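You operate a simulated robot arm through the tools that you are given. There is no shell and no other tool.

You are at the controls of a simulated two-armed robot. One attempt, no reset.

TASK
Set the dusk sensor to 5 lux and 20 minutes, then test it.
Fine: open the sensor lid for the dials and shut it again; switch the sensor on and press the red TEST button once, so that the green garden lamp is lit; leave the mode dial.
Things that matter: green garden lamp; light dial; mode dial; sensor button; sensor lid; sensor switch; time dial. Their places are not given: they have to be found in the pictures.

Only the result counts: the job must be done as asked and must still hold three seconds after the hand-in. Knocking over, shifting, dropping, spilling or breaking anything else fails it. A push-on lid holds only when it is set on centred and level and pressed home; a screw cap is set on level and turned clockwise until tight.

THE ROBOT
Two 7-joint arms with two-finger grippers on one trunk that stands fixed in place. Base frame: the origin is at the foot of the trunk, x ahead of it, y to its left, z up. Readings come in cm, degrees, newtons and seconds.
The left shoulder is at [7.8, 15.1, 101.4], the right one opposite. With the tool pointing down near the work surface each hand reaches from about 20 to 78 cm from the base axis, measured 20 degrees to its own side. Payload 2.54 kg a hand.
The tool frame of a hand sits at the grasp point between the pads (the TCP): z along the fingers, y along the line on which they close. The tips reach 3 cm beyond it. The gripper opens to 11.6 cm; its body begins 9.5 cm behind the TCP.
Orientation is that of the tool frame in the base frame, as [roll, pitch, yaw] about the fixed x, y, z axes, in that order (R = Rz(yaw) Ry(pitch) Rx(roll)). With the fingers straight down and closing along the base's y, the tool's x points along the base's -x, its y along +y and its z along -z.

THE INTERFACE
- The arms move only by the tool move_arm. It takes "left_plan", "right_plan" or both (then of equal length, played together; a hand with none holds still); each is a list that holds one entry, the list of rows, each a list of 7 numbers: the gripper command, from -1 (fully open) to 1 (shut), values between in proportion, then the shift along the tool's x, y, z in cm, then the turn, a rotation vector about the tool's x, y, z in degrees. In form: [[[grip, dx, dy, dz, rx, ry, rz], ...]]. A call has 1 to 20 rows; each row shifts and turns the commanded pose from where the row before left it, along the tool's axes as they then stand. Each row takes 0.2 s and may step no farther than 5 cm and 8.6 degrees from the row before; otherwise, or with a gripper value out of range, the whole call is refused. A pose out of reach is approached as far as the arm can. The call stops where the force on the tool passes 40 N (or 10 N more than at its start, if that is more) or the arm is blocked; 0.2 s more then pass. The fingers move at their own pace (about 7.2 cm/s each) and stop on an object; they squeeze with about 20 N. The grip force told is the motor's: it shows also when the fingers shut on nothing. Time passes only in rows, and 0.2 s behind the last, so rows that do not move let the fingers close. The reply holds the time, the measured pose of the TCP, the force on the tool along the base axes, the opening and the grip force, in the units named above and with some noise, with the torque about the TCP (base axes, N m) and any sound that the robot's microphone picked up.
- Cameras (640 x 400 px; columns grow to the right, rows downward): "scene" is now at [13.16, -6.32, 119.34]; the picture's right is [-0.71, -0.71, 0.00], its down [0.05, -0.05, -1.00] and it looks along [0.71, -0.70, 0.07] (base axes); focal length 214 px, centre (320, 200). "left" rides on the left gripper at [6.9, 1.5, -12.2] in its tool frame; the picture's right is [-0.21, 0.98, 0.00], its down [-0.83, -0.18, -0.53] and it looks along [-0.52, -0.11, 0.85] (tool axes); focal length 251 px, centre (320, 200). "right" rides on the right gripper at [6.9, -1.5, -12.2] in its tool frame; the picture's right is [0.21, 0.98, 0.00], its down [-0.83, 0.18, -0.53] and it looks along [-0.52, 0.11, 0.85] (tool axes); focal length 251 px, centre (320, 200).
- grab_frame(camera): a new picture of that camera. It takes no simulated time.
- move_column(by): slides the trunk up (or, below 0, down) by that many cm; the arms and the scene camera ride with it, the base frame stays. It gives what a move gives, with no picture.
- aim_head(pan, tilt): turns the head with the scene camera to pan (to the left, within 80 degrees either way) and tilt (down, from -29 to 69), counted from straight ahead of the robot. It gives what a move gives.
- measure_at(camera, pixels): for up to 12 pixels [column, row] of the newest picture of that camera ("zoom" is the newest enlarged one), the place [x, y, z] in the base frame of the surface seen there, good to about 0.2 cm. It takes no simulated time.
- zoom(camera, box): a new picture of the part [left, top, right, bottom] of that camera's present view, enlarged. It takes no simulated time.
- sign_off(): hands the job in; it is judged then, once.

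Open the grippers and draw the arms clear of the work before you hand the job in, unless the task says otherwise.

The tools are called after "Call:" as a command line: name --argument value ..., lists and objects as JSON in quotes. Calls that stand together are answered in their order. move_arm: Moves the arms, as the interface text tells. Its arguments: {"type":"object","properties":{"left_plan":{"type":"array","items":{"type":"array","items":{"type":"array","items":{"type":"number"}}}},"right_plan":{"type":"array","items":{"type":"array","items":{"type":"array","items":{"type":"number"}}}}},"required":[]} The other tools are called the same way: move_column (by) moves the trunk up or down; aim_head (pan, tilt) turns the head that bears the scene camera; grab_frame (camera) takes a picture; measure_at (camera, pixels) gives the place of the surface under pixels of a picture; zoom (camera, box) takes an enlarged picture of a part of a camera's view; sign_off () hands the job in.

At the start:

```text
time_s: 0.0
left_tcp_pos: [32.79, -5.18, 122.27]
left_ee_rot: [-179.8, 0.0, -180.0]
left_contact_force: [0.2, 0.3, 0.0]
left_moment: [-0.03, 0.01, 0.01]
left_finger_gap: 11.62
left_grasp_force: 0.1
right_tcp_pos: [28.1, -29.37, 122.22]
right_ee_rot: [179.9, -0.1, 179.8]
right_contact_force: [0.2, 0.0, -0.6]
right_moment: [-0.02, -0.03, -0.01]
right_finger_gap: 11.6
right_grasp_force: 0.0
trunk travel left (down, up): [-25.1, 3.8]
head pan, tilt (commanded): [-45.0, -3.9]
```

scene: 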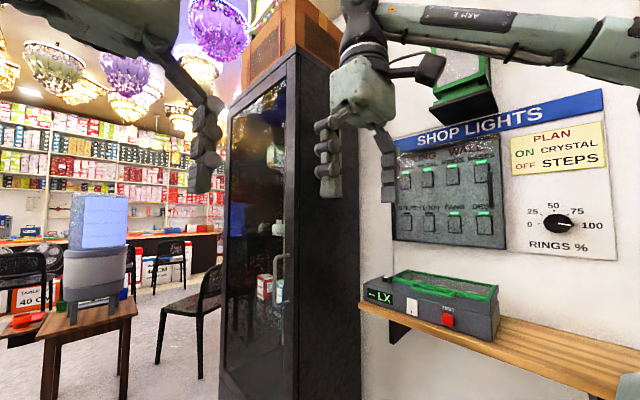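
right: 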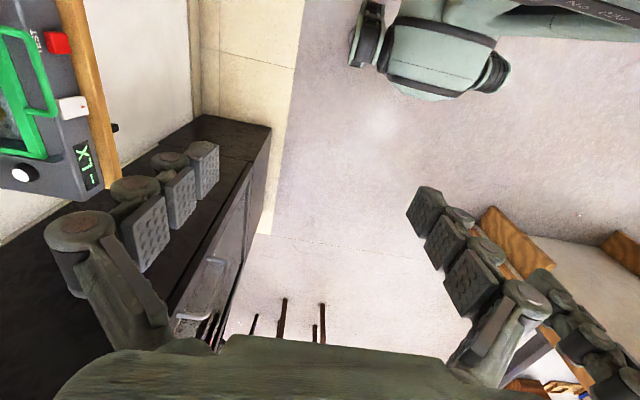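
left: 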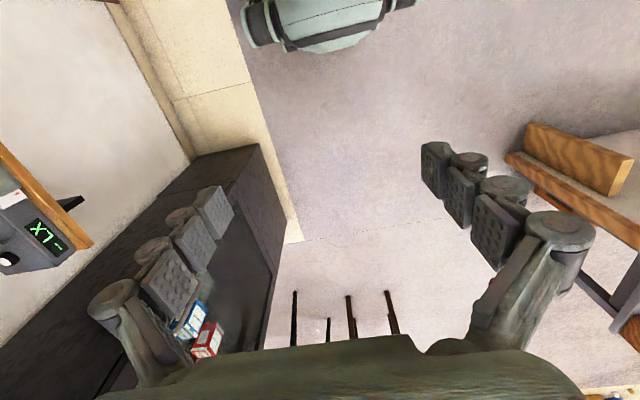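

The scene picture shows the dusk sensor box on a shelf around (435,310), with a display "LX", white switch at (411,307), red button (447,320). I zoom in and look around for more detail.

Call:
zoom --camera "scene" --box '[350, 250, 510, 350]'

Call:
zoom --camera "scene" --box '[380, 40, 640, 260]'

Call:
zoom --camera "right" --box '[0, 0, 160, 250]'

```text
4.00 times, centred on (430, 300) of scene
```

zoom: 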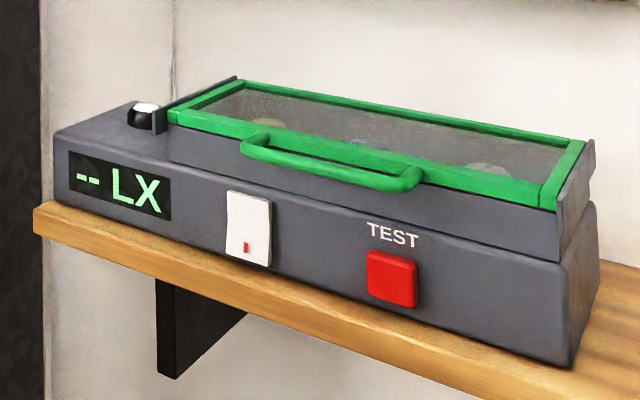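

```text
1.82 times, centred on (510, 150) of scene
```

zoom: 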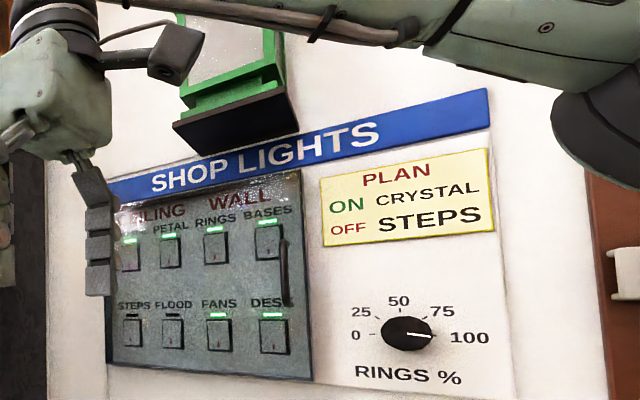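

```text
1.60 times, centred on (80, 125) of right
```

zoom: 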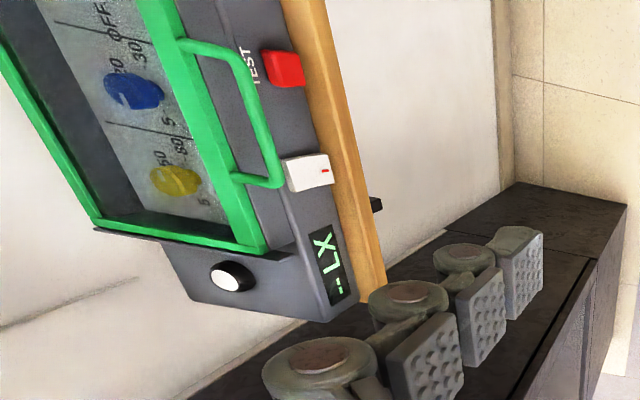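

The box has a glazed green-framed lid with handle, dials inside (yellow, blue, likely a third), a white switch, a red TEST button and a black sensor photocell. I measure the key points in the scene picture.

Call:
measure_at --camera "scene" --pixels '[[412, 307], [447, 320], [380, 296], [395, 281], [432, 291], [454, 298], [409, 270], [494, 287], [488, 300], [385, 278], [496, 339], [364, 300]]'

Call:
grab_frame --camera "scene"

```text
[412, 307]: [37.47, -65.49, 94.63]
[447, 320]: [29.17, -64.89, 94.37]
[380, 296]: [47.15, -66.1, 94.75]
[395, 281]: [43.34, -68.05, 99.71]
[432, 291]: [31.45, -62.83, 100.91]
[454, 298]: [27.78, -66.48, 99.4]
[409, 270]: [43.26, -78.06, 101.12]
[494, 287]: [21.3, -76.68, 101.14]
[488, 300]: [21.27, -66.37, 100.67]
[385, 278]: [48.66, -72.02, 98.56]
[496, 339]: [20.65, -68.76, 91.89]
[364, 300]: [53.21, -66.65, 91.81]
```

```text
taken
```

scene: 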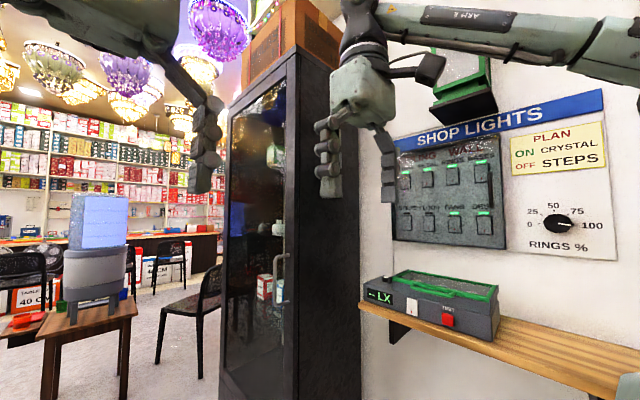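

The front face sits at y≈-66 facing +y, spanning x≈21–52, lid top z≈100–101, handle at about y -63. I aim the head straight at the box for a better view.

Call:
aim_head --pan -70 --tilt 12

Call:
grab_frame --camera "scene"

Call:
zoom --camera "scene" --box '[220, 160, 440, 298]'

```text
time_s: 0.9
left_tcp_pos: [32.89, -5.13, 122.34]
left_ee_rot: [-179.8, 0.0, 180.0]
left_contact_force: [0.6, -0.1, 0.1]
left_moment: [0.05, -0.03, 0.02]
left_finger_gap: 11.58
left_grasp_force: 0.1
right_tcp_pos: [28.07, -29.4, 122.31]
right_ee_rot: [179.9, 0.0, 179.9]
right_contact_force: [-0.3, -0.4, 0.7]
right_moment: [-0.01, 0.01, 0.0]
right_finger_gap: 11.6
right_grasp_force: 0.0
trunk travel left (down, up): [-25.1, 3.8]
head pan, tilt (commanded): [-70.0, 12.0]
```

```text
taken
```

scene: 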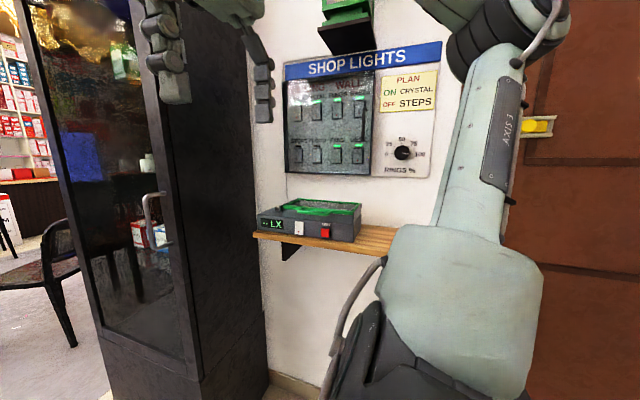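

```text
2.90 times, centred on (330, 229) of scene
```

zoom: 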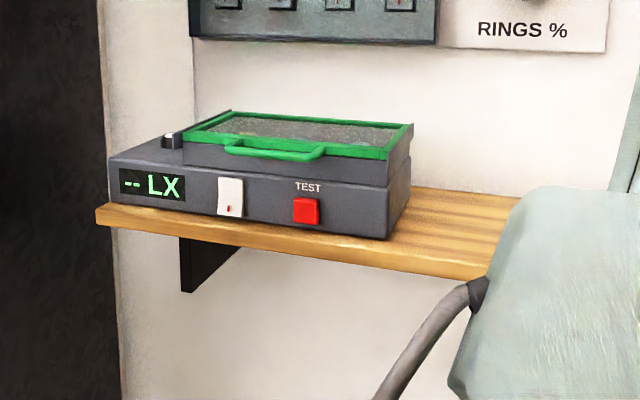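

The gripper camera can look into the lid from above; the right arm is clear. I turn the right tool by 90° about its axis (so the camera sits on the room side and looks to the wall) and move it partway toward the box.

Call:
move_arm --right_plan '[[[-1, 0, 0, 0, 0, 0, 8.2], [-1, 0, 0, 0, 0, 0, 8.2], [-1, 0, 0, 0, 0, 0, 8.2], [-1, 0, 0, 0, 0, 0, 8.2], [-1, 0, 0, 0, 0, 0, 8.2], [-1, 0, 0, 0, 0, 0, 8.2], [-1, 0, 0, 0, 0, 0, 8.2], [-1, 0, 0, 0, 0, 0, 8.2], [-1, 0, 0, 0, 0, 0, 8.2], [-1, 0, 0, 0, 0, 0, 8.2], [-1, 0, 0, 0, 0, 0, 8.0], [-1, -4, 0.5, 0, 0, 0, 0], [-1, -4, 0.5, 0, 0, 0, 0], [-1, -4, 0.5, 0, 0, 0, 0], [-1, -4, 0.5, 0, 0, 0, 0], [-1, -4, 0.5, 0, 0, 0, 0]]]'

Call:
grab_frame --camera "right"

Call:
grab_frame --camera "scene"

```text
time_s: 4.3
left_tcp_pos: [32.81, -5.28, 122.23]
left_ee_rot: [-179.8, 0.1, 180.0]
left_contact_force: [-0.6, -0.2, -0.5]
left_moment: [-0.01, 0.0, 0.0]
left_finger_gap: 11.62
left_grasp_force: 0.0
right_tcp_pos: [30.6, -49.49, 121.92]
right_ee_rot: [-180.0, -0.1, 89.9]
right_contact_force: [-0.1, 0.1, 0.2]
right_moment: [0.02, 0.01, -0.02]
right_finger_gap: 11.61
right_grasp_force: 0.0
trunk travel left (down, up): [-25.1, 3.8]
head pan, tilt (commanded): [-70.0, 12.0]
```

```text
taken
```

right: 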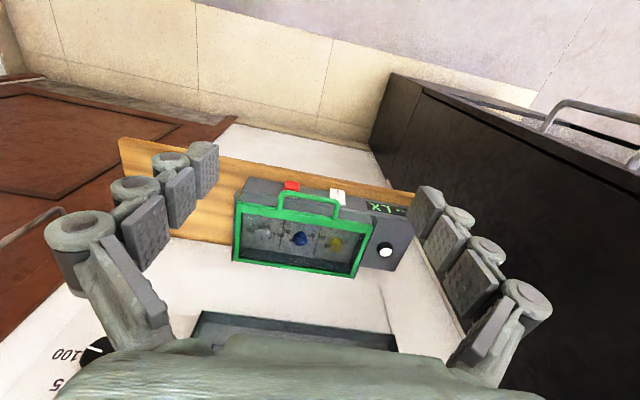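

```text
taken
```

scene: 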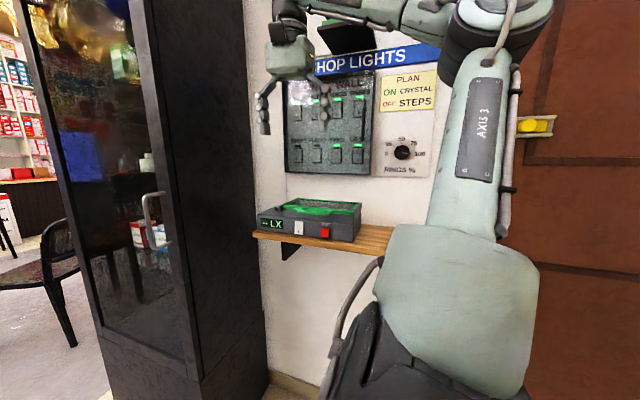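

The right camera sees the box at (310,225) through the fingers. I zoom in on it to read the dials and lid.

Call:
zoom --camera "right" --box '[225, 170, 425, 290]'

Call:
measure_at --camera "right" --pixels '[[310, 197], [282, 202], [335, 205], [245, 208], [368, 222], [238, 258], [355, 273], [386, 249], [300, 300], [300, 240], [336, 244], [262, 234]]'

```text
3.20 times, centred on (325, 230) of right
```

zoom: 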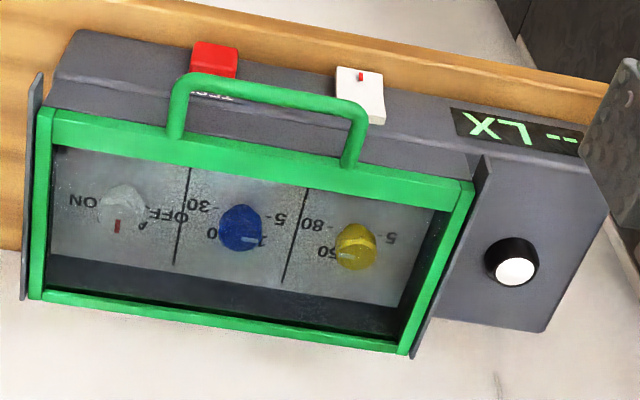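

```text
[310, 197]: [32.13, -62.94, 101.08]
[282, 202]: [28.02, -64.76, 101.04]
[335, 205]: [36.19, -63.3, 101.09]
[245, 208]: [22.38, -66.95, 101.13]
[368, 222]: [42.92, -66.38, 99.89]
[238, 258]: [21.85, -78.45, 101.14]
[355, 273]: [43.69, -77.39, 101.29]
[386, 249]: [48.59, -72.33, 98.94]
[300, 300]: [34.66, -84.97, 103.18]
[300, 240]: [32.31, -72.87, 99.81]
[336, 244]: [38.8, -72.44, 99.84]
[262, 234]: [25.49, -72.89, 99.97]
```

Three dials are seen: white (ON/OFF, mode), blue (time, 5…30), yellow (light, 5…80). I move the hand closer for a finer look, staying above z 110.

Call:
move_arm --right_plan '[[[-1, -3, 0, 2, 0, 0, 0], [-1, -3, 0, 2, 0, 0, 0], [-1, -3, 0, 2, 0, 0, 0], [-1, -2, 0, 1, 0, 0, 0], [-1, 0, 0, 0, 0, 0, 0]]]'

Call:
grab_frame --camera "right"

Call:
zoom --camera "right" --box '[190, 170, 450, 340]'

```text
time_s: 5.5
left_tcp_pos: [32.84, -5.24, 122.22]
left_ee_rot: [-179.8, 0.0, 180.0]
left_contact_force: [0.9, -0.4, -0.3]
left_moment: [-0.02, -0.03, -0.01]
left_finger_gap: 11.61
left_grasp_force: 0.1
right_tcp_pos: [30.67, -60.42, 115.06]
right_ee_rot: [179.9, -0.1, 89.9]
right_contact_force: [-0.7, 0.0, -0.1]
right_moment: [-0.03, 0.01, 0.0]
right_finger_gap: 11.6
right_grasp_force: 0.1
trunk travel left (down, up): [-25.1, 3.8]
head pan, tilt (commanded): [-70.0, 12.0]
```

```text
taken
```

right: 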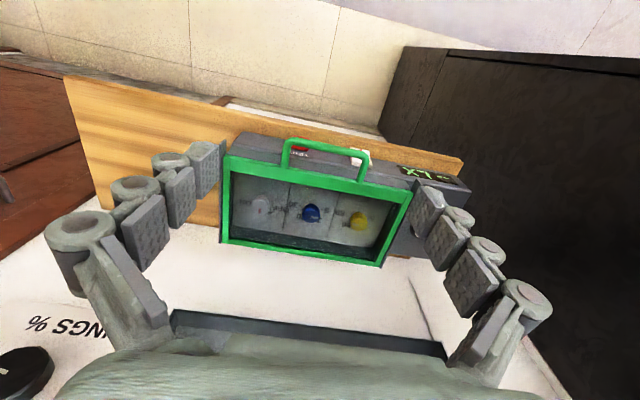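

```text
2.35 times, centred on (320, 255) of right
```

zoom: 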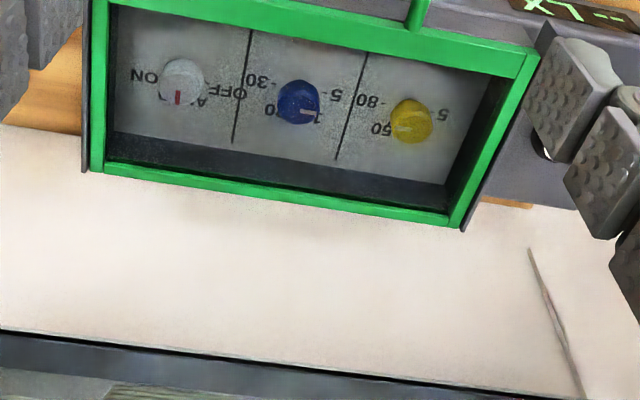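

I zoom tightly on the dial field at (305,215) to read the scales.

Call:
zoom --camera "right" --box '[232, 175, 392, 265]'

Call:
measure_at --camera "right" --pixels '[[262, 204], [311, 213], [357, 221], [280, 225], [330, 230], [300, 240], [228, 215], [396, 225], [283, 155], [365, 170], [320, 145], [322, 177]]'

Call:
measure_at --camera "right" --pixels '[[300, 252], [300, 270], [300, 300], [300, 318], [300, 328], [300, 343], [300, 60], [430, 130], [455, 160], [440, 190]]'

```text
4.00 times, centred on (312, 220) of right
```

zoom: 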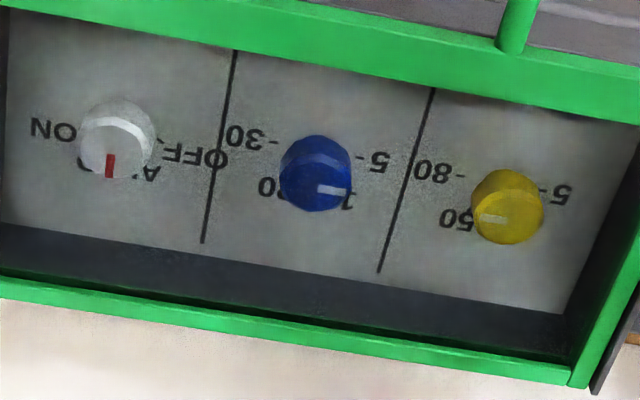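

```text
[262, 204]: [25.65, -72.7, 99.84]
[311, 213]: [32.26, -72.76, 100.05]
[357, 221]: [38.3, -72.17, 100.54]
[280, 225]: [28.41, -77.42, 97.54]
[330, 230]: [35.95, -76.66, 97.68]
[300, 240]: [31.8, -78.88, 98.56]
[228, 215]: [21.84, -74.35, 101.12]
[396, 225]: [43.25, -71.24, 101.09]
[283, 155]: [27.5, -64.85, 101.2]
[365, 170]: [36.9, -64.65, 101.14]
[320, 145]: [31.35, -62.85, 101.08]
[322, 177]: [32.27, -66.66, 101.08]
```

```text
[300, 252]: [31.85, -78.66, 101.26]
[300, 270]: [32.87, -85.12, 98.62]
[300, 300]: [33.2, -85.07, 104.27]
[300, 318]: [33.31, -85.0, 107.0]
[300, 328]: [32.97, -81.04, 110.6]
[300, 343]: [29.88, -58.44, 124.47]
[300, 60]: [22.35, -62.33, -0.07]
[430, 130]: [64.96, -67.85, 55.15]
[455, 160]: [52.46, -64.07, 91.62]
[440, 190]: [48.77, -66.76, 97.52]
```

The blue dial pointer stands at 10 and the yellow near 50; scales run 5 lower-left to 30/80 lower-right as a viewer sees it. I measure the fingers to know their thickness before working at the handle.

Call:
measure_at --camera "right" --pixels '[[207, 155], [207, 185], [195, 160], [222, 160], [170, 163], [150, 163], [180, 200], [135, 187], [148, 225], [80, 230], [428, 205], [460, 222]]'

Call:
zoom --camera "right" --box '[30, 120, 250, 340]'

Call:
zoom --camera "scene" --box '[240, 0, 460, 260]'

```text
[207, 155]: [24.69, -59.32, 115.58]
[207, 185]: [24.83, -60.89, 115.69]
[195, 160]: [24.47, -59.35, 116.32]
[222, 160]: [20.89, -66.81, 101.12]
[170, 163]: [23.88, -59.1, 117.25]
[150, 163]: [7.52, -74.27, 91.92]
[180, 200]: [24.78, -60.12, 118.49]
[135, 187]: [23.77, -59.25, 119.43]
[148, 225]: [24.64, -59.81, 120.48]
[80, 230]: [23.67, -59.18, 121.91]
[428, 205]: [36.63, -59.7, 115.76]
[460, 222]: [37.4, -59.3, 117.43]
```

```text
1.82 times, centred on (140, 230) of right
```

zoom: 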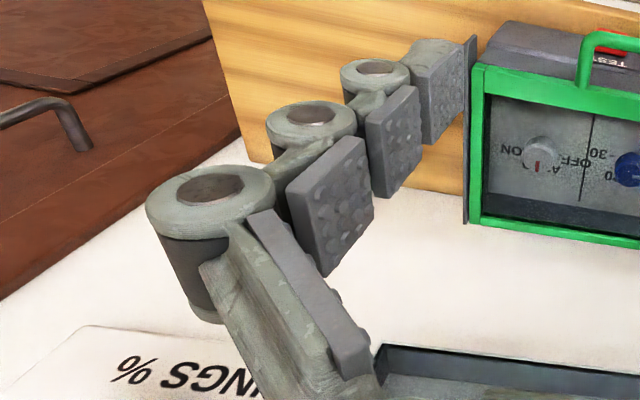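

```text
1.54 times, centred on (350, 130) of scene
```

zoom: 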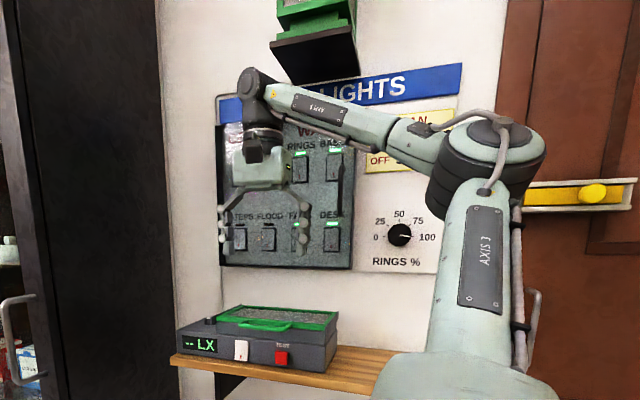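

Fingers are about 2 cm wide and 2.3 cm thick. I will lift the lid by its handle bar from beneath with closed fingers: first back off to y≈-42, close, and tip the tool to 15° below horizontal, pointing at the wall.

Call:
move_arm --right_plan '[[[1, 4.6, 0.65, 0, 0, 0, 0], [1, 4.6, 0.65, 0, 0, 0, 0], [1, 4.6, 0.65, 0, 0, 0, 0], [1, 4.6, 0.65, 0, 0, 0, 0], [1, 0, 0, 0, 0, -8.33, 0], [1, 0, 0, 0, 0, -8.33, 0], [1, 0, 0, 0, 0, -8.33, 0], [1, 0, 0, 0, 0, -8.33, 0], [1, 0, 0, 0, 0, -8.33, 0], [1, 0, 0, 0, 0, -8.33, 0], [1, 0, 0, 0, 0, -8.33, 0], [1, 0, 0, 0, 0, -8.33, 0], [1, 0, 0, 0, 0, -8.33, 0], [1, 0, 0, 0, 0, 0, 0]]]'

Call:
grab_frame --camera "scene"

Call:
grab_frame --camera "right"

```text
time_s: 8.5
left_tcp_pos: [32.85, -5.22, 122.31]
left_ee_rot: [-179.8, -0.1, -180.0]
left_contact_force: [0.0, -0.1, -0.1]
left_moment: [0.0, 0.03, 0.02]
left_finger_gap: 11.58
left_grasp_force: 0.0
right_tcp_pos: [33.42, -45.03, 114.13]
right_ee_rot: [179.5, 74.8, 89.7]
right_contact_force: [0.0, 0.2, -0.2]
right_moment: [0.01, 0.04, 0.0]
right_finger_gap: 0.01
right_grasp_force: 19.9
right hand out of reach, approached as far as the arm can: row 12, 13
trunk travel left (down, up): [-25.1, 3.8]
head pan, tilt (commanded): [-70.0, 12.0]
```

```text
taken
```

scene: 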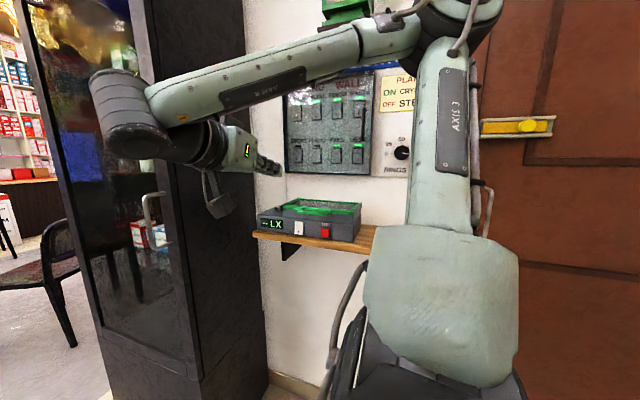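

```text
taken
```

right: 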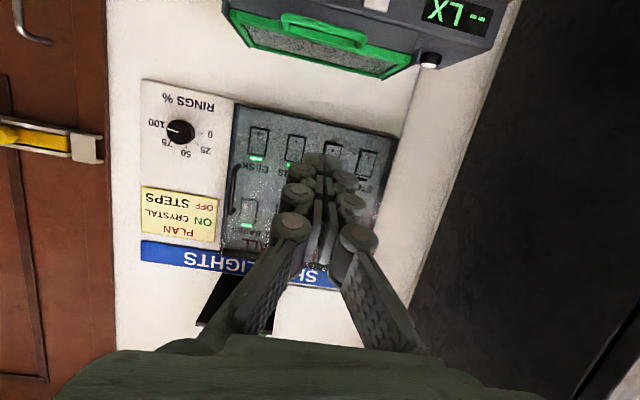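

The arm is folded near its inner limit but the orientation is right (pitch 75). I bring the closed fingers down and outward to a pre-approach in front of the handle.

Call:
move_arm --right_plan '[[[1, 3.4, 0, 2.2, 0, 0, 0], [1, 3.4, 0, 2.2, 0, 0, 0], [1, 3.4, 0, 2.2, 0, 0, 0], [1, 3.3, 0, 2.2, 0, 0, 0], [1, 0, 0, 0, 0, 0, 0]]]'

Call:
grab_frame --camera "scene"

Call:
grab_frame --camera "right"

```text
time_s: 9.7
left_tcp_pos: [32.77, -5.2, 122.24]
left_ee_rot: [-179.8, 0.0, -179.9]
left_contact_force: [0.3, 0.4, 0.3]
left_moment: [0.03, 0.01, -0.01]
left_finger_gap: 11.58
left_grasp_force: 0.1
right_tcp_pos: [33.29, -49.86, 98.73]
right_ee_rot: [179.8, 74.9, 89.7]
right_contact_force: [0.4, 0.5, 0.4]
right_moment: [-0.01, -0.01, -0.02]
right_finger_gap: 0.02
right_grasp_force: 20.0
trunk travel left (down, up): [-25.1, 3.8]
head pan, tilt (commanded): [-70.0, 12.0]
```

```text
taken
```

scene: 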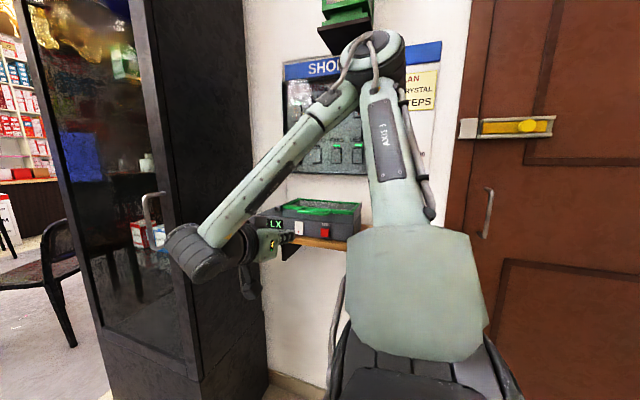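

```text
taken
```

right: 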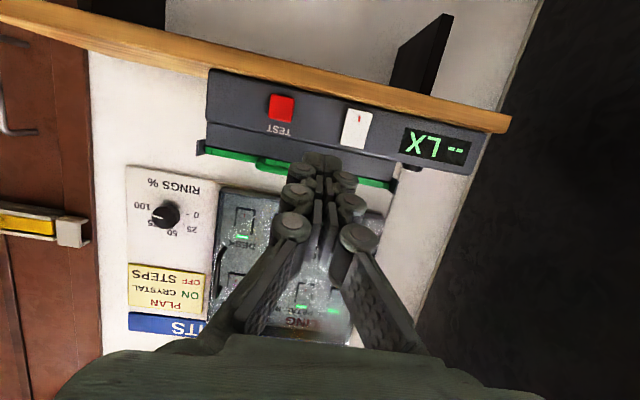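

The fingers are in front of the box, level with the handle's underside. I check where the elbow sits relative to the wall panel and the handle's exact place before approaching.

Call:
measure_at --camera "scene" --pixels '[[375, 55], [345, 90], [300, 140], [190, 250], [295, 210], [310, 213], [340, 215], [300, 228], [326, 230]]'

Call:
zoom --camera "right" --box '[190, 60, 510, 220]'

Call:
measure_at --camera "right" --pixels '[[281, 107], [356, 128], [283, 128], [290, 162], [275, 160], [360, 178], [320, 158], [325, 175], [305, 150]]'

```text
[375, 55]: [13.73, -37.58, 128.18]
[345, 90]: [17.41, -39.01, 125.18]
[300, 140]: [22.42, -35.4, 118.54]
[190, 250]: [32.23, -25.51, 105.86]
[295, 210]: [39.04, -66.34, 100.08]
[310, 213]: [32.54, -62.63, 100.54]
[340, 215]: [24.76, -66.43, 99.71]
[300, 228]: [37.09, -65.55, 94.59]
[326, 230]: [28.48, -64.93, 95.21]
```

```text
2.00 times, centred on (350, 140) of right
```

zoom: 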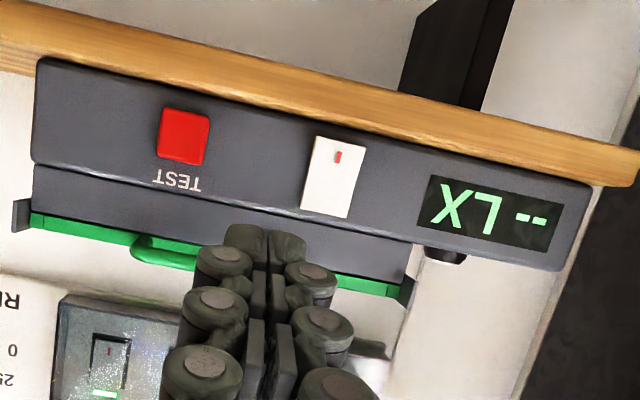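

```text
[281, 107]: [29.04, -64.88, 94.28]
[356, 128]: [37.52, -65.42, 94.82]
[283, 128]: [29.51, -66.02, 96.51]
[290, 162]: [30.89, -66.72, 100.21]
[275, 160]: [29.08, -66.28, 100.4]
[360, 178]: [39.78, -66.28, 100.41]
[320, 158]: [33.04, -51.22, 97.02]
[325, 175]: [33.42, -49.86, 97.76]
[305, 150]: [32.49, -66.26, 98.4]
```

The elbow is clear of the wall (y≈-38) and the handle bar bottom is at z≈100.5. I slide the fingers under the bar, tips to y≈-65, clear of the switch and button.

Call:
move_arm --right_plan '[[[1, -0.79, 0, 2.95, 0, 0, 0], [1, -0.79, 0, 2.95, 0, 0, 0], [1, -0.79, 0, 2.95, 0, 0, 0], [1, -0.79, 0, 2.95, 0, 0, 0], [1, 0, 0, 0, 0, 0, 0]]]'

Call:
grab_frame --camera "right"

Call:
zoom --camera "scene" --box '[240, 170, 400, 270]'

```text
time_s: 10.9
left_tcp_pos: [32.91, -5.27, 122.17]
left_ee_rot: [-179.8, 0.0, 180.0]
left_contact_force: [-0.1, 0.1, 0.3]
left_moment: [0.02, 0.0, 0.0]
left_finger_gap: 11.6
left_grasp_force: 0.0
right_tcp_pos: [33.55, -62.38, 98.83]
right_ee_rot: [180.0, 75.0, 89.8]
right_contact_force: [-0.4, -0.4, -0.4]
right_moment: [0.02, 0.01, -0.01]
right_finger_gap: 0.02
right_grasp_force: 19.9
trunk travel left (down, up): [-25.1, 3.8]
head pan, tilt (commanded): [-70.0, 12.0]
```

```text
taken
```

right: 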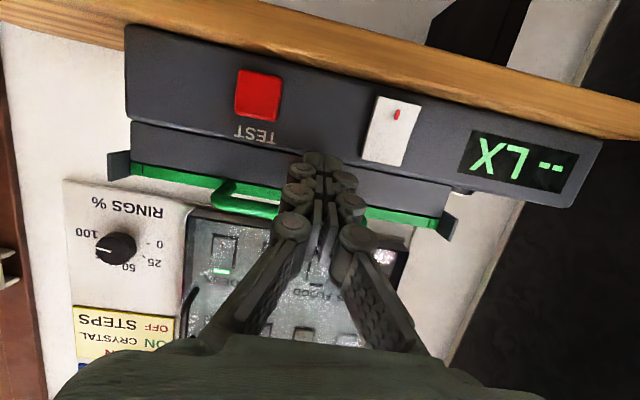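

```text
4.00 times, centred on (320, 220) of scene
```

zoom: 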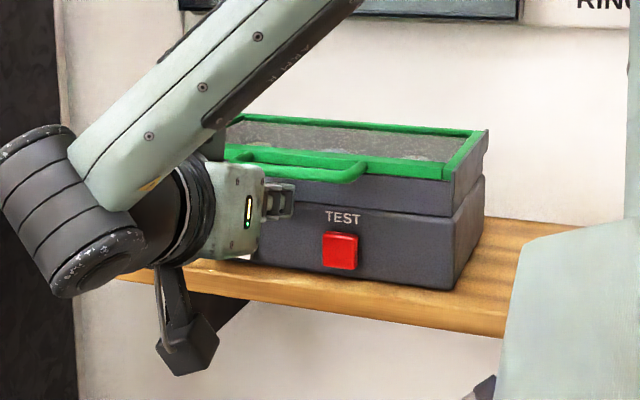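

The fingertips are under the bar with no contact. I lift along the lid's arc (hinge near y -78.3, z 101) to about 45°, tilting the tool along by half the lid angle.

Call:
move_arm --right_plan '[[[1, -0.62, 0, -0.66, 0, 0, 0], [1, -2.03, 0, -0.6, 0, 3.75, 0], [1, -2.05, 0, -0.36, 0, 3.75, 0], [1, -2.05, 0, -0.24, 0, 3.75, 0], [1, -2.06, 0, -0.1, 0, 3.75, 0], [1, -2.06, 0, 0.03, 0, 3.75, 0], [1, -2.05, 0, 0.16, 0, 3.75, 0], [1, 0, 0, 0, 0, 0, 0]]]'

Call:
grab_frame --camera "scene"

Call:
grab_frame --camera "right"

```text
time_s: 11.5
left_tcp_pos: [32.84, -5.19, 122.24]
left_ee_rot: [-179.8, 0.1, -179.9]
left_contact_force: [-0.8, 0.5, 0.6]
left_moment: [-0.03, -0.01, 0.02]
left_finger_gap: 11.61
left_grasp_force: 0.0
right_tcp_pos: [33.14, -61.33, 99.65]
right_ee_rot: [-177.1, 70.3, 92.6]
right_contact_force: [-1.9, 5.3, -12.4]
right_moment: [0.16, -0.07, 0.11]
right_finger_gap: 0.62
right_grasp_force: 28.8
trunk travel left (down, up): [-25.1, 3.8]
head pan, tilt (commanded): [-70.0, 12.0]
stopped in row 2 (right hand): the force on the tool passed its limit at 51 N (the readings are from after the stop); the commanded pose is now the measured one
```

```text
taken
```

scene: 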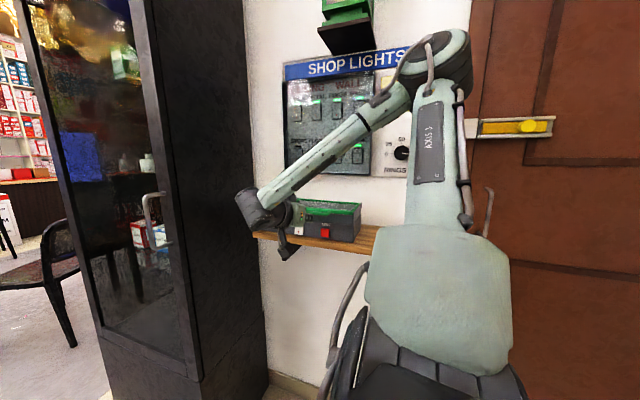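

```text
taken
```

right: 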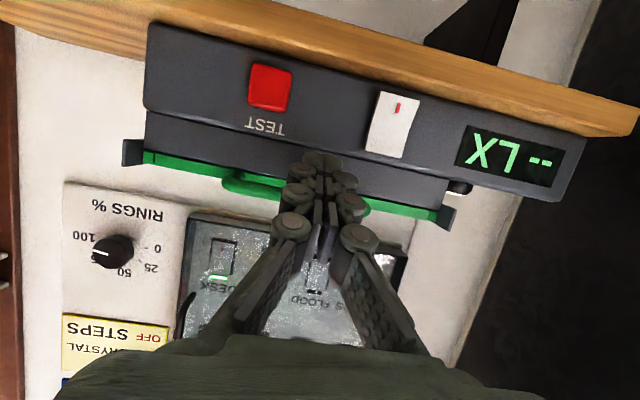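

The push stopped with 51 N right at contact, probably an abrupt hit. I look closely at whether the lid or box moved before trying again slowly.

Call:
zoom --camera "scene" --box '[240, 180, 380, 260]'

Call:
zoom --camera "right" --box '[120, 100, 480, 260]'

Call:
measure_at --camera "right" --pixels '[[270, 88], [392, 125], [155, 156], [430, 212], [245, 182], [354, 202], [150, 60], [152, 112], [134, 152], [446, 216]]'

```text
4.57 times, centred on (310, 220) of scene
```

zoom: 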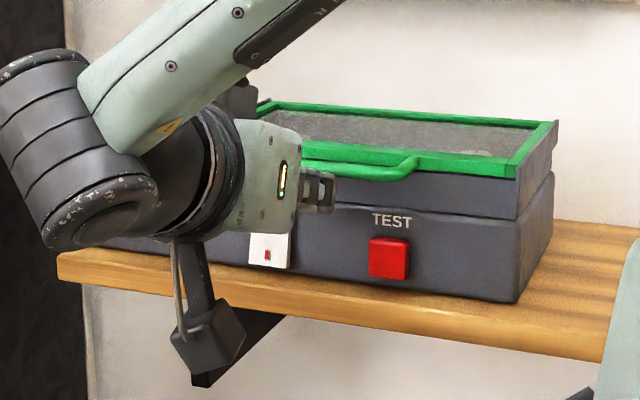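

```text
1.78 times, centred on (300, 180) of right
```

zoom: 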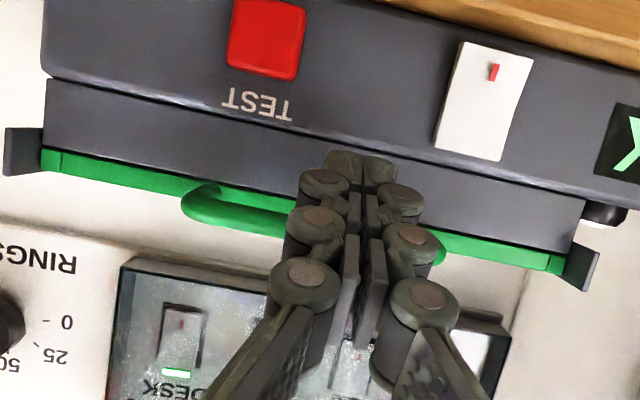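

```text
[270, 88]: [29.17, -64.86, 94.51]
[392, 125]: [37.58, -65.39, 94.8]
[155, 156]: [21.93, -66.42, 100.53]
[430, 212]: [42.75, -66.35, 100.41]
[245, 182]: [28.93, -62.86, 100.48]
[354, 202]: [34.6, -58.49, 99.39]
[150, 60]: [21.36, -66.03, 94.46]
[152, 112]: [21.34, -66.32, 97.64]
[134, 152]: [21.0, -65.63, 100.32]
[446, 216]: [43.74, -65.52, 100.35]
```

The box has not moved and the lid is still shut; side cheeks at x≈21 and x≈44 stand beside the lid and could be hinge cheeks or slide rails. I back the fingers down and out to inspect the lid's build.

Call:
move_arm --right_plan '[[[1, 0.5, 0, 0, 0, 0, 0], [1, 0.5, 0, 0, 0, 0, 0], [1, -0.7, 0, -3, 0, 0, 0], [1, -0.7, 0, -3, 0, 0, 0], [1, -0.7, 0, -3, 0, 0, 0], [1, 0, 0, 0, 0, 0, 0]]]'

Call:
grab_frame --camera "right"

Call:
zoom --camera "scene" --box '[300, 190, 380, 250]'

```text
time_s: 12.9
left_tcp_pos: [32.82, -5.19, 122.28]
left_ee_rot: [-179.8, 0.0, 180.0]
left_contact_force: [-0.6, 1.1, 0.1]
left_moment: [0.02, 0.0, -0.02]
left_finger_gap: 11.6
left_grasp_force: 0.1
right_tcp_pos: [33.42, -53.37, 103.94]
right_ee_rot: [-177.7, 70.8, 92.2]
right_contact_force: [-0.5, 0.2, 0.7]
right_moment: [0.03, -0.03, -0.01]
right_finger_gap: 0.0
right_grasp_force: 28.4
trunk travel left (down, up): [-25.1, 3.8]
head pan, tilt (commanded): [-70.0, 12.0]
```

```text
taken
```

right: 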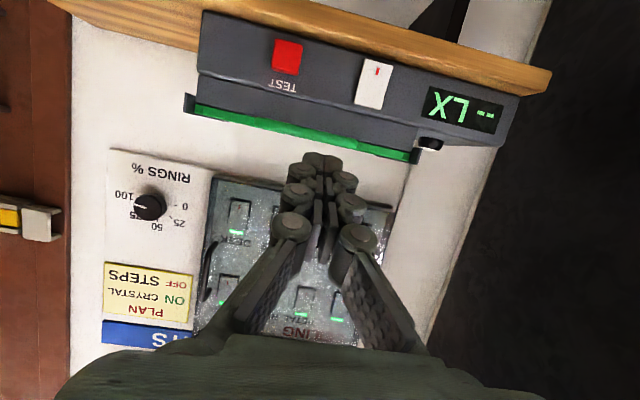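

```text
6.67 times, centred on (340, 220) of scene
```

zoom: 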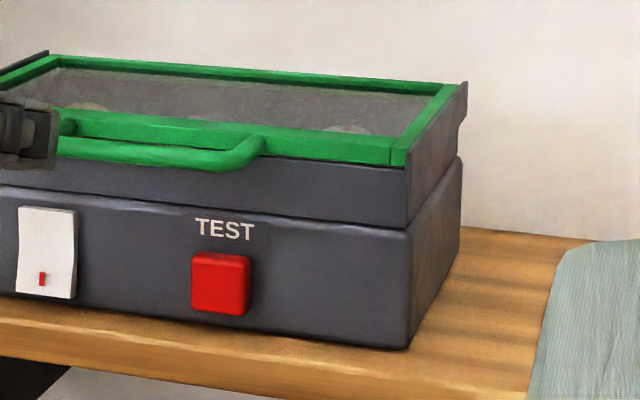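

There is no visible hinge; the lid runs between two straight cheeks that reach past its front, so it may slide out toward the room. To test gently, I will pinch the handle bar from above; first I turn the tool upright in free space.

Call:
move_arm --right_plan '[[[1, -1, 0, -1, 0, 8.3, 0], [1, -1, 0, -1, 0, 8.3, 0], [1, -1, 0, -1, 0, 8.3, 0], [1, 0, 0, -1, 0, 8.3, 0], [1, 0, 0, -1, 0, 8.3, 0], [1, 0, 0, -1, 0, 8.3, 0], [1, 0, 0, 0, 0, 8.3, 0], [1, 0, 0, 0, 0, 8.3, 0], [1, 0, 0, 0, 0, 4.4, 0], [0.3, 0, 0, 0, 0, 0, 0], [0.3, 0, 0, 0, 0, 0, 0]]]'

Call:
grab_frame --camera "right"

```text
time_s: 15.3
left_tcp_pos: [32.89, -5.3, 122.32]
left_ee_rot: [-179.8, 0.0, -180.0]
left_contact_force: [0.2, -0.7, -0.7]
left_moment: [0.02, 0.01, 0.01]
left_finger_gap: 11.62
left_grasp_force: 0.1
right_tcp_pos: [33.42, -50.41, 110.24]
right_ee_rot: [-179.4, -0.1, 90.1]
right_contact_force: [-0.8, 0.0, 0.2]
right_moment: [0.01, -0.03, 0.02]
right_finger_gap: 4.05
right_grasp_force: 0.0
trunk travel left (down, up): [-25.1, 3.8]
head pan, tilt (commanded): [-70.0, 12.0]
```

```text
taken
```

right: 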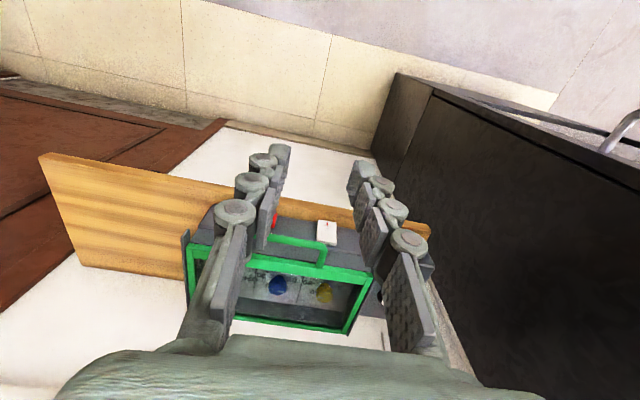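

The tool is upright again. I zoom on the lid's edges from here to look for hinges or rails.

Call:
zoom --camera "right" --box '[170, 210, 390, 345]'

Call:
measure_at --camera "right" --pixels '[[187, 234], [190, 255], [192, 288], [371, 287], [358, 310], [348, 330], [200, 312], [290, 243], [318, 262], [290, 262], [200, 247], [362, 276]]'

```text
2.91 times, centred on (280, 278) of right
```

zoom: 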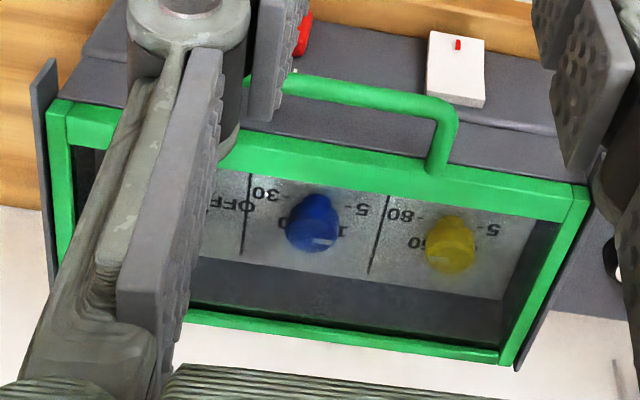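

```text
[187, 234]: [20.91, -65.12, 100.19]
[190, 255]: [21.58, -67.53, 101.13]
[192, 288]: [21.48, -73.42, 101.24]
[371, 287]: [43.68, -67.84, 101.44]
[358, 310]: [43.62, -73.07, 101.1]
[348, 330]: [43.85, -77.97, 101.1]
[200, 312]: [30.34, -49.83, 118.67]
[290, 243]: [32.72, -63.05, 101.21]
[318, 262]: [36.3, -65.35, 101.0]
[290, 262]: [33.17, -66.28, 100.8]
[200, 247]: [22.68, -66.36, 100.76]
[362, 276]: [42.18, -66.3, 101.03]
```

The lid lies flat between straight cheek plates, consistent with a drawer-style slide toward the room. I measure the fingertip width to see whether it fits in the handle's 2.9 cm gap.

Call:
zoom --camera "right" --box '[230, 130, 430, 280]'

Call:
measure_at --camera "right" --pixels '[[352, 165], [352, 190], [366, 165], [360, 160], [355, 195], [380, 185], [361, 215], [372, 245], [385, 205], [392, 222], [281, 150], [268, 165]]'

```text
2.67 times, centred on (330, 205) of right
```

zoom: 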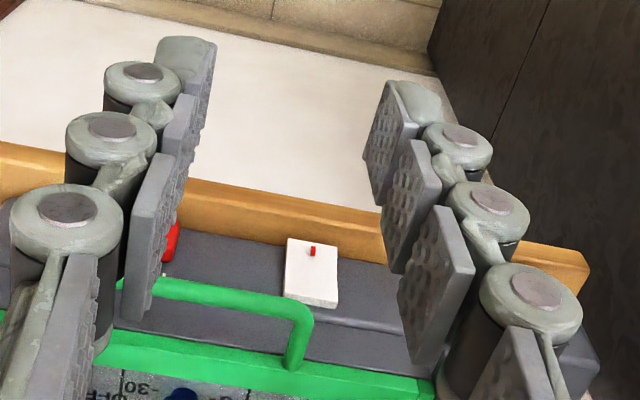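

```text
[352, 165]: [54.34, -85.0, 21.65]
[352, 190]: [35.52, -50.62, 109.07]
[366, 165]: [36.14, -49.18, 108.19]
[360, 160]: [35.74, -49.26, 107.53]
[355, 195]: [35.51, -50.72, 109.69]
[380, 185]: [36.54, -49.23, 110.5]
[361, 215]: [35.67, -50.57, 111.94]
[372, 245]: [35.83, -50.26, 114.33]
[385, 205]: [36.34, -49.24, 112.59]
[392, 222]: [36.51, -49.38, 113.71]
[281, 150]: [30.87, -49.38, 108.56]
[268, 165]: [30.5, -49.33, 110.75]
```

Fingertips are about 1.3 cm thick but 2.4 cm wide, so pinching the bar with one fingertip in the gap suits best. I turn the tool so it closes along y and move above the bar.

Call:
move_arm --right_plan '[[[0.48, 0, 0, 0, 0, 0, -8.2], [0.48, 0, 0, 0, 0, 0, -8.2], [0.48, 0, 0, 0, 0, 0, -8.2], [0.48, 0, 0, 0, 0, 0, -8.2], [0.48, 0, 0, 0, 0, 0, -8.2], [0.48, 0, 0, 0, 0, 0, -8.2], [0.48, 0, 0, 0, 0, 0, -8.2], [0.48, 0, 0, 0, 0, 0, -8.2], [0.48, 0, 0, 0, 0, 0, -8.2], [0.48, 0, 0, 0, 0, 0, -8.2], [0.48, 0, 0, 0, 0, 0, -7.9], [0.48, 0.3, -3.2, 0.5, 0, 0, 0], [0.48, 0.3, -3.1, 0.5, 0, 0, 0], [0.48, 0.3, -3.1, 0.5, 0, 0, 0], [0.48, 0.2, -3.1, 0.6, 0, 0, 0], [0.48, 0, 0, 0, 0, 0, 0]]]'

Call:
grab_frame --camera "right"

Call:
grab_frame --camera "scene"

```text
time_s: 18.7
left_tcp_pos: [32.93, -5.28, 122.34]
left_ee_rot: [-179.9, 0.0, -180.0]
left_contact_force: [-0.4, -1.4, 0.6]
left_moment: [-0.02, -0.01, 0.01]
left_finger_gap: 11.62
left_grasp_force: 0.0
right_tcp_pos: [33.49, -52.36, 104.08]
right_ee_rot: [-179.8, -0.7, 179.8]
right_contact_force: [-0.3, -0.7, -0.1]
right_moment: [0.01, 0.01, 0.01]
right_finger_gap: 3.02
right_grasp_force: 0.1
right hand out of reach, approached as far as the arm can: row 11, 12, 13, 14, 15
trunk travel left (down, up): [-25.1, 3.8]
head pan, tilt (commanded): [-70.0, 12.0]
```

```text
taken
```

right: 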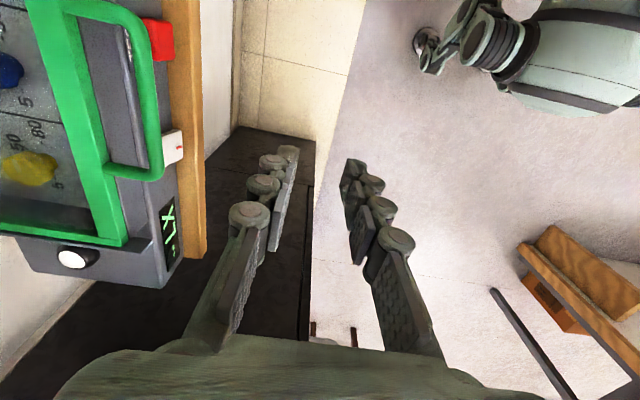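

```text
taken
```

scene: 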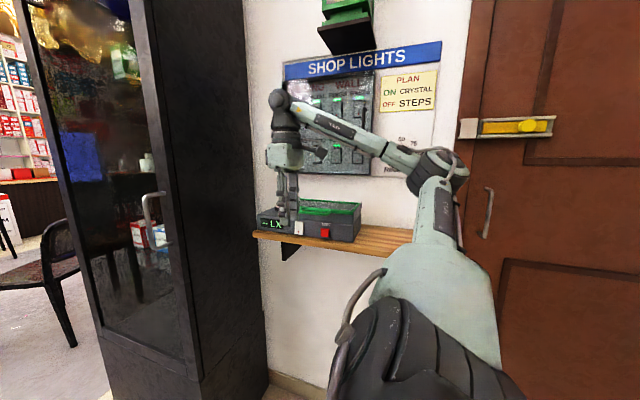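

The arm hit a joint limit near yaw 172°, so that orientation is not reachable here. I turn back the other way toward yaw 90 and will go on to yaw 0 instead, which also closes along y.

Call:
move_arm --right_plan '[[[0.48, 0, 0, -0.5, 0, 0, 8.2], [0.48, 0, 0, -0.5, 0, 0, 8.2], [0.48, 0, 0, -0.5, 0, 0, 8.2], [0.48, 0, 0, -0.5, 0, 0, 8.2], [0.48, 0, 0, 0, 0, 0, 8.2], [0.48, 0, 0, 0, 0, 0, 8.2], [0.48, 0, 0, 0, 0, 0, 8.2], [0.48, 0, 0, 0, 0, 0, 8.2], [0.48, 0, 0, 0, 0, 0, 8.2], [0.48, 0, 0, 0, 0, 0, 8.2], [0.48, 0, 0, 0, 0, 0, 7.9], [0.48, 0, 0, 0, 0, 0, 0]]]'

Call:
grab_frame --camera "scene"

```text
time_s: 21.3
left_tcp_pos: [32.86, -5.23, 122.23]
left_ee_rot: [-179.8, 0.0, 180.0]
left_contact_force: [-0.2, 0.0, -1.1]
left_moment: [-0.01, 0.0, 0.01]
left_finger_gap: 11.6
left_grasp_force: 0.0
right_tcp_pos: [33.69, -52.41, 105.73]
right_ee_rot: [-179.3, 0.0, 89.9]
right_contact_force: [0.1, -0.6, 0.4]
right_moment: [-0.04, -0.03, -0.01]
right_finger_gap: 3.01
right_grasp_force: 0.1
trunk travel left (down, up): [-25.1, 3.8]
head pan, tilt (commanded): [-70.0, 12.0]
```

```text
taken
```

scene: 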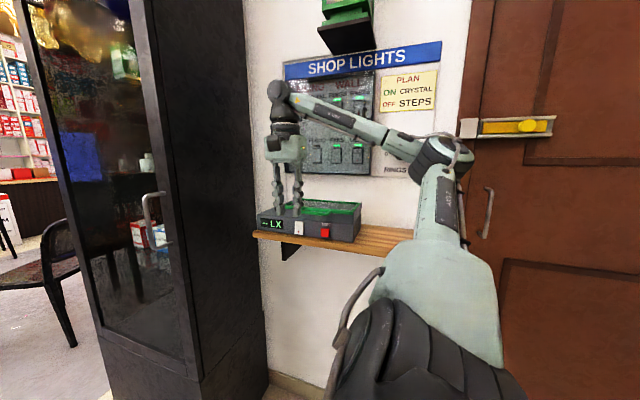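

Back at yaw 90 with the pose as measured. I raise slightly and turn on by another +90° about the tool axis to yaw 0.

Call:
move_arm --right_plan '[[[0.48, 0, 0, -1, 0, 0, 8.2], [0.48, 0, 0, -1, 0, 0, 8.2], [0.48, 0, 0, -1, 0, 0, 8.2], [0.48, 0, 0, 0, 0, 0, 8.2], [0.48, 0, 0, 0, 0, 0, 8.2], [0.48, 0, 0, 0, 0, 0, 8.2], [0.48, 0, 0, 0, 0, 0, 8.2], [0.48, 0, 0, 0, 0, 0, 8.2], [0.48, 0, 0, 0, 0, 0, 8.2], [0.48, 0, 0, 0, 0, 0, 8.2], [0.48, 0, 0, 0, 0, 0, 8.0], [0.48, 0, 0, 0, 0, 0, 0]]]'

Call:
grab_frame --camera "scene"

Call:
grab_frame --camera "right"

```text
time_s: 23.9
left_tcp_pos: [32.87, -5.22, 122.27]
left_ee_rot: [-179.8, 0.0, 179.9]
left_contact_force: [0.1, 0.0, 0.3]
left_moment: [-0.02, -0.01, 0.02]
left_finger_gap: 11.61
left_grasp_force: 0.1
right_tcp_pos: [33.79, -52.38, 108.84]
right_ee_rot: [-180.0, 0.9, -0.2]
right_contact_force: [-0.4, -0.4, -0.1]
right_moment: [-0.02, 0.0, 0.04]
right_finger_gap: 3.01
right_grasp_force: 0.1
trunk travel left (down, up): [-25.1, 3.8]
head pan, tilt (commanded): [-70.0, 12.0]
```

```text
taken
```

scene: 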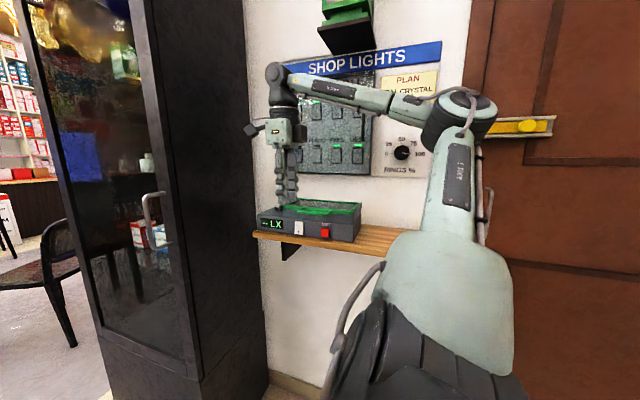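

```text
taken
```

right: 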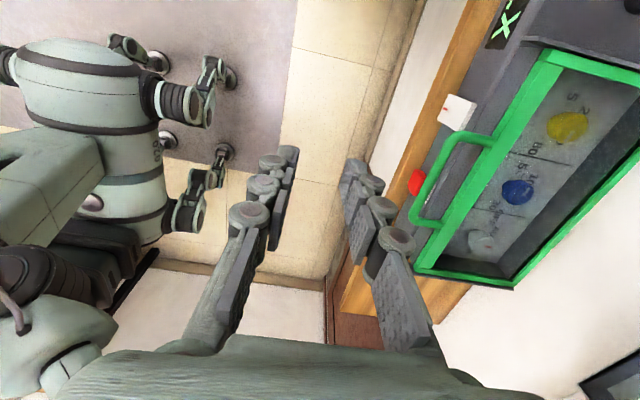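

Yaw 0 is reached with pads closing along y. I move above the handle bar (x 32.3, y -62.9), staying with tips above z 103.5.

Call:
move_arm --right_plan '[[[0.48, -0.4, 2.6, 0.5, 0, 0, 0], [0.48, -0.4, 2.6, 0.5, 0, 0, 0], [0.48, -0.4, 2.6, 0.5, 0, 0, 0], [0.48, -0.3, 2.6, 0.5, 0, 0, 0], [0.48, 0, 0, 0, 0, 0, 0]]]'

Call:
grab_frame --camera "right"

Call:
zoom --camera "scene" --box '[240, 150, 400, 260]'

```text
time_s: 25.1
left_tcp_pos: [32.91, -5.25, 122.29]
left_ee_rot: [-179.8, -0.1, -180.0]
left_contact_force: [-0.7, 0.6, 0.2]
left_moment: [0.0, 0.02, 0.01]
left_finger_gap: 11.61
left_grasp_force: 0.1
right_tcp_pos: [32.29, -62.79, 107.02]
right_ee_rot: [-179.9, 0.8, 0.1]
right_contact_force: [0.2, 0.1, 0.3]
right_moment: [-0.01, 0.02, -0.01]
right_finger_gap: 3.01
right_grasp_force: 0.1
trunk travel left (down, up): [-25.1, 3.8]
head pan, tilt (commanded): [-70.0, 12.0]
```

```text
taken
```

right: 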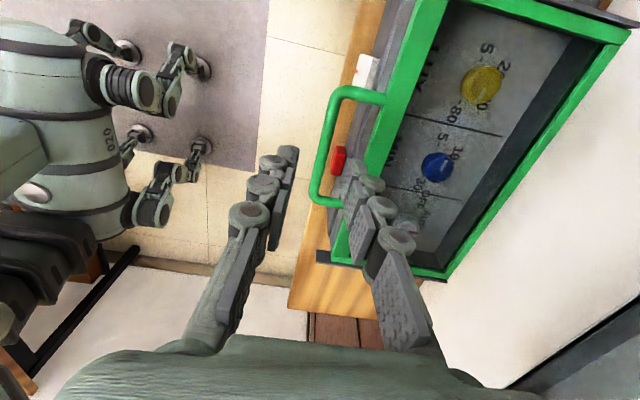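

```text
3.64 times, centred on (320, 205) of scene
```

zoom: 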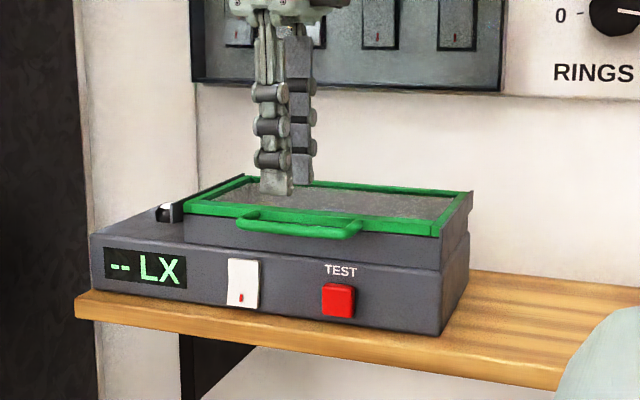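

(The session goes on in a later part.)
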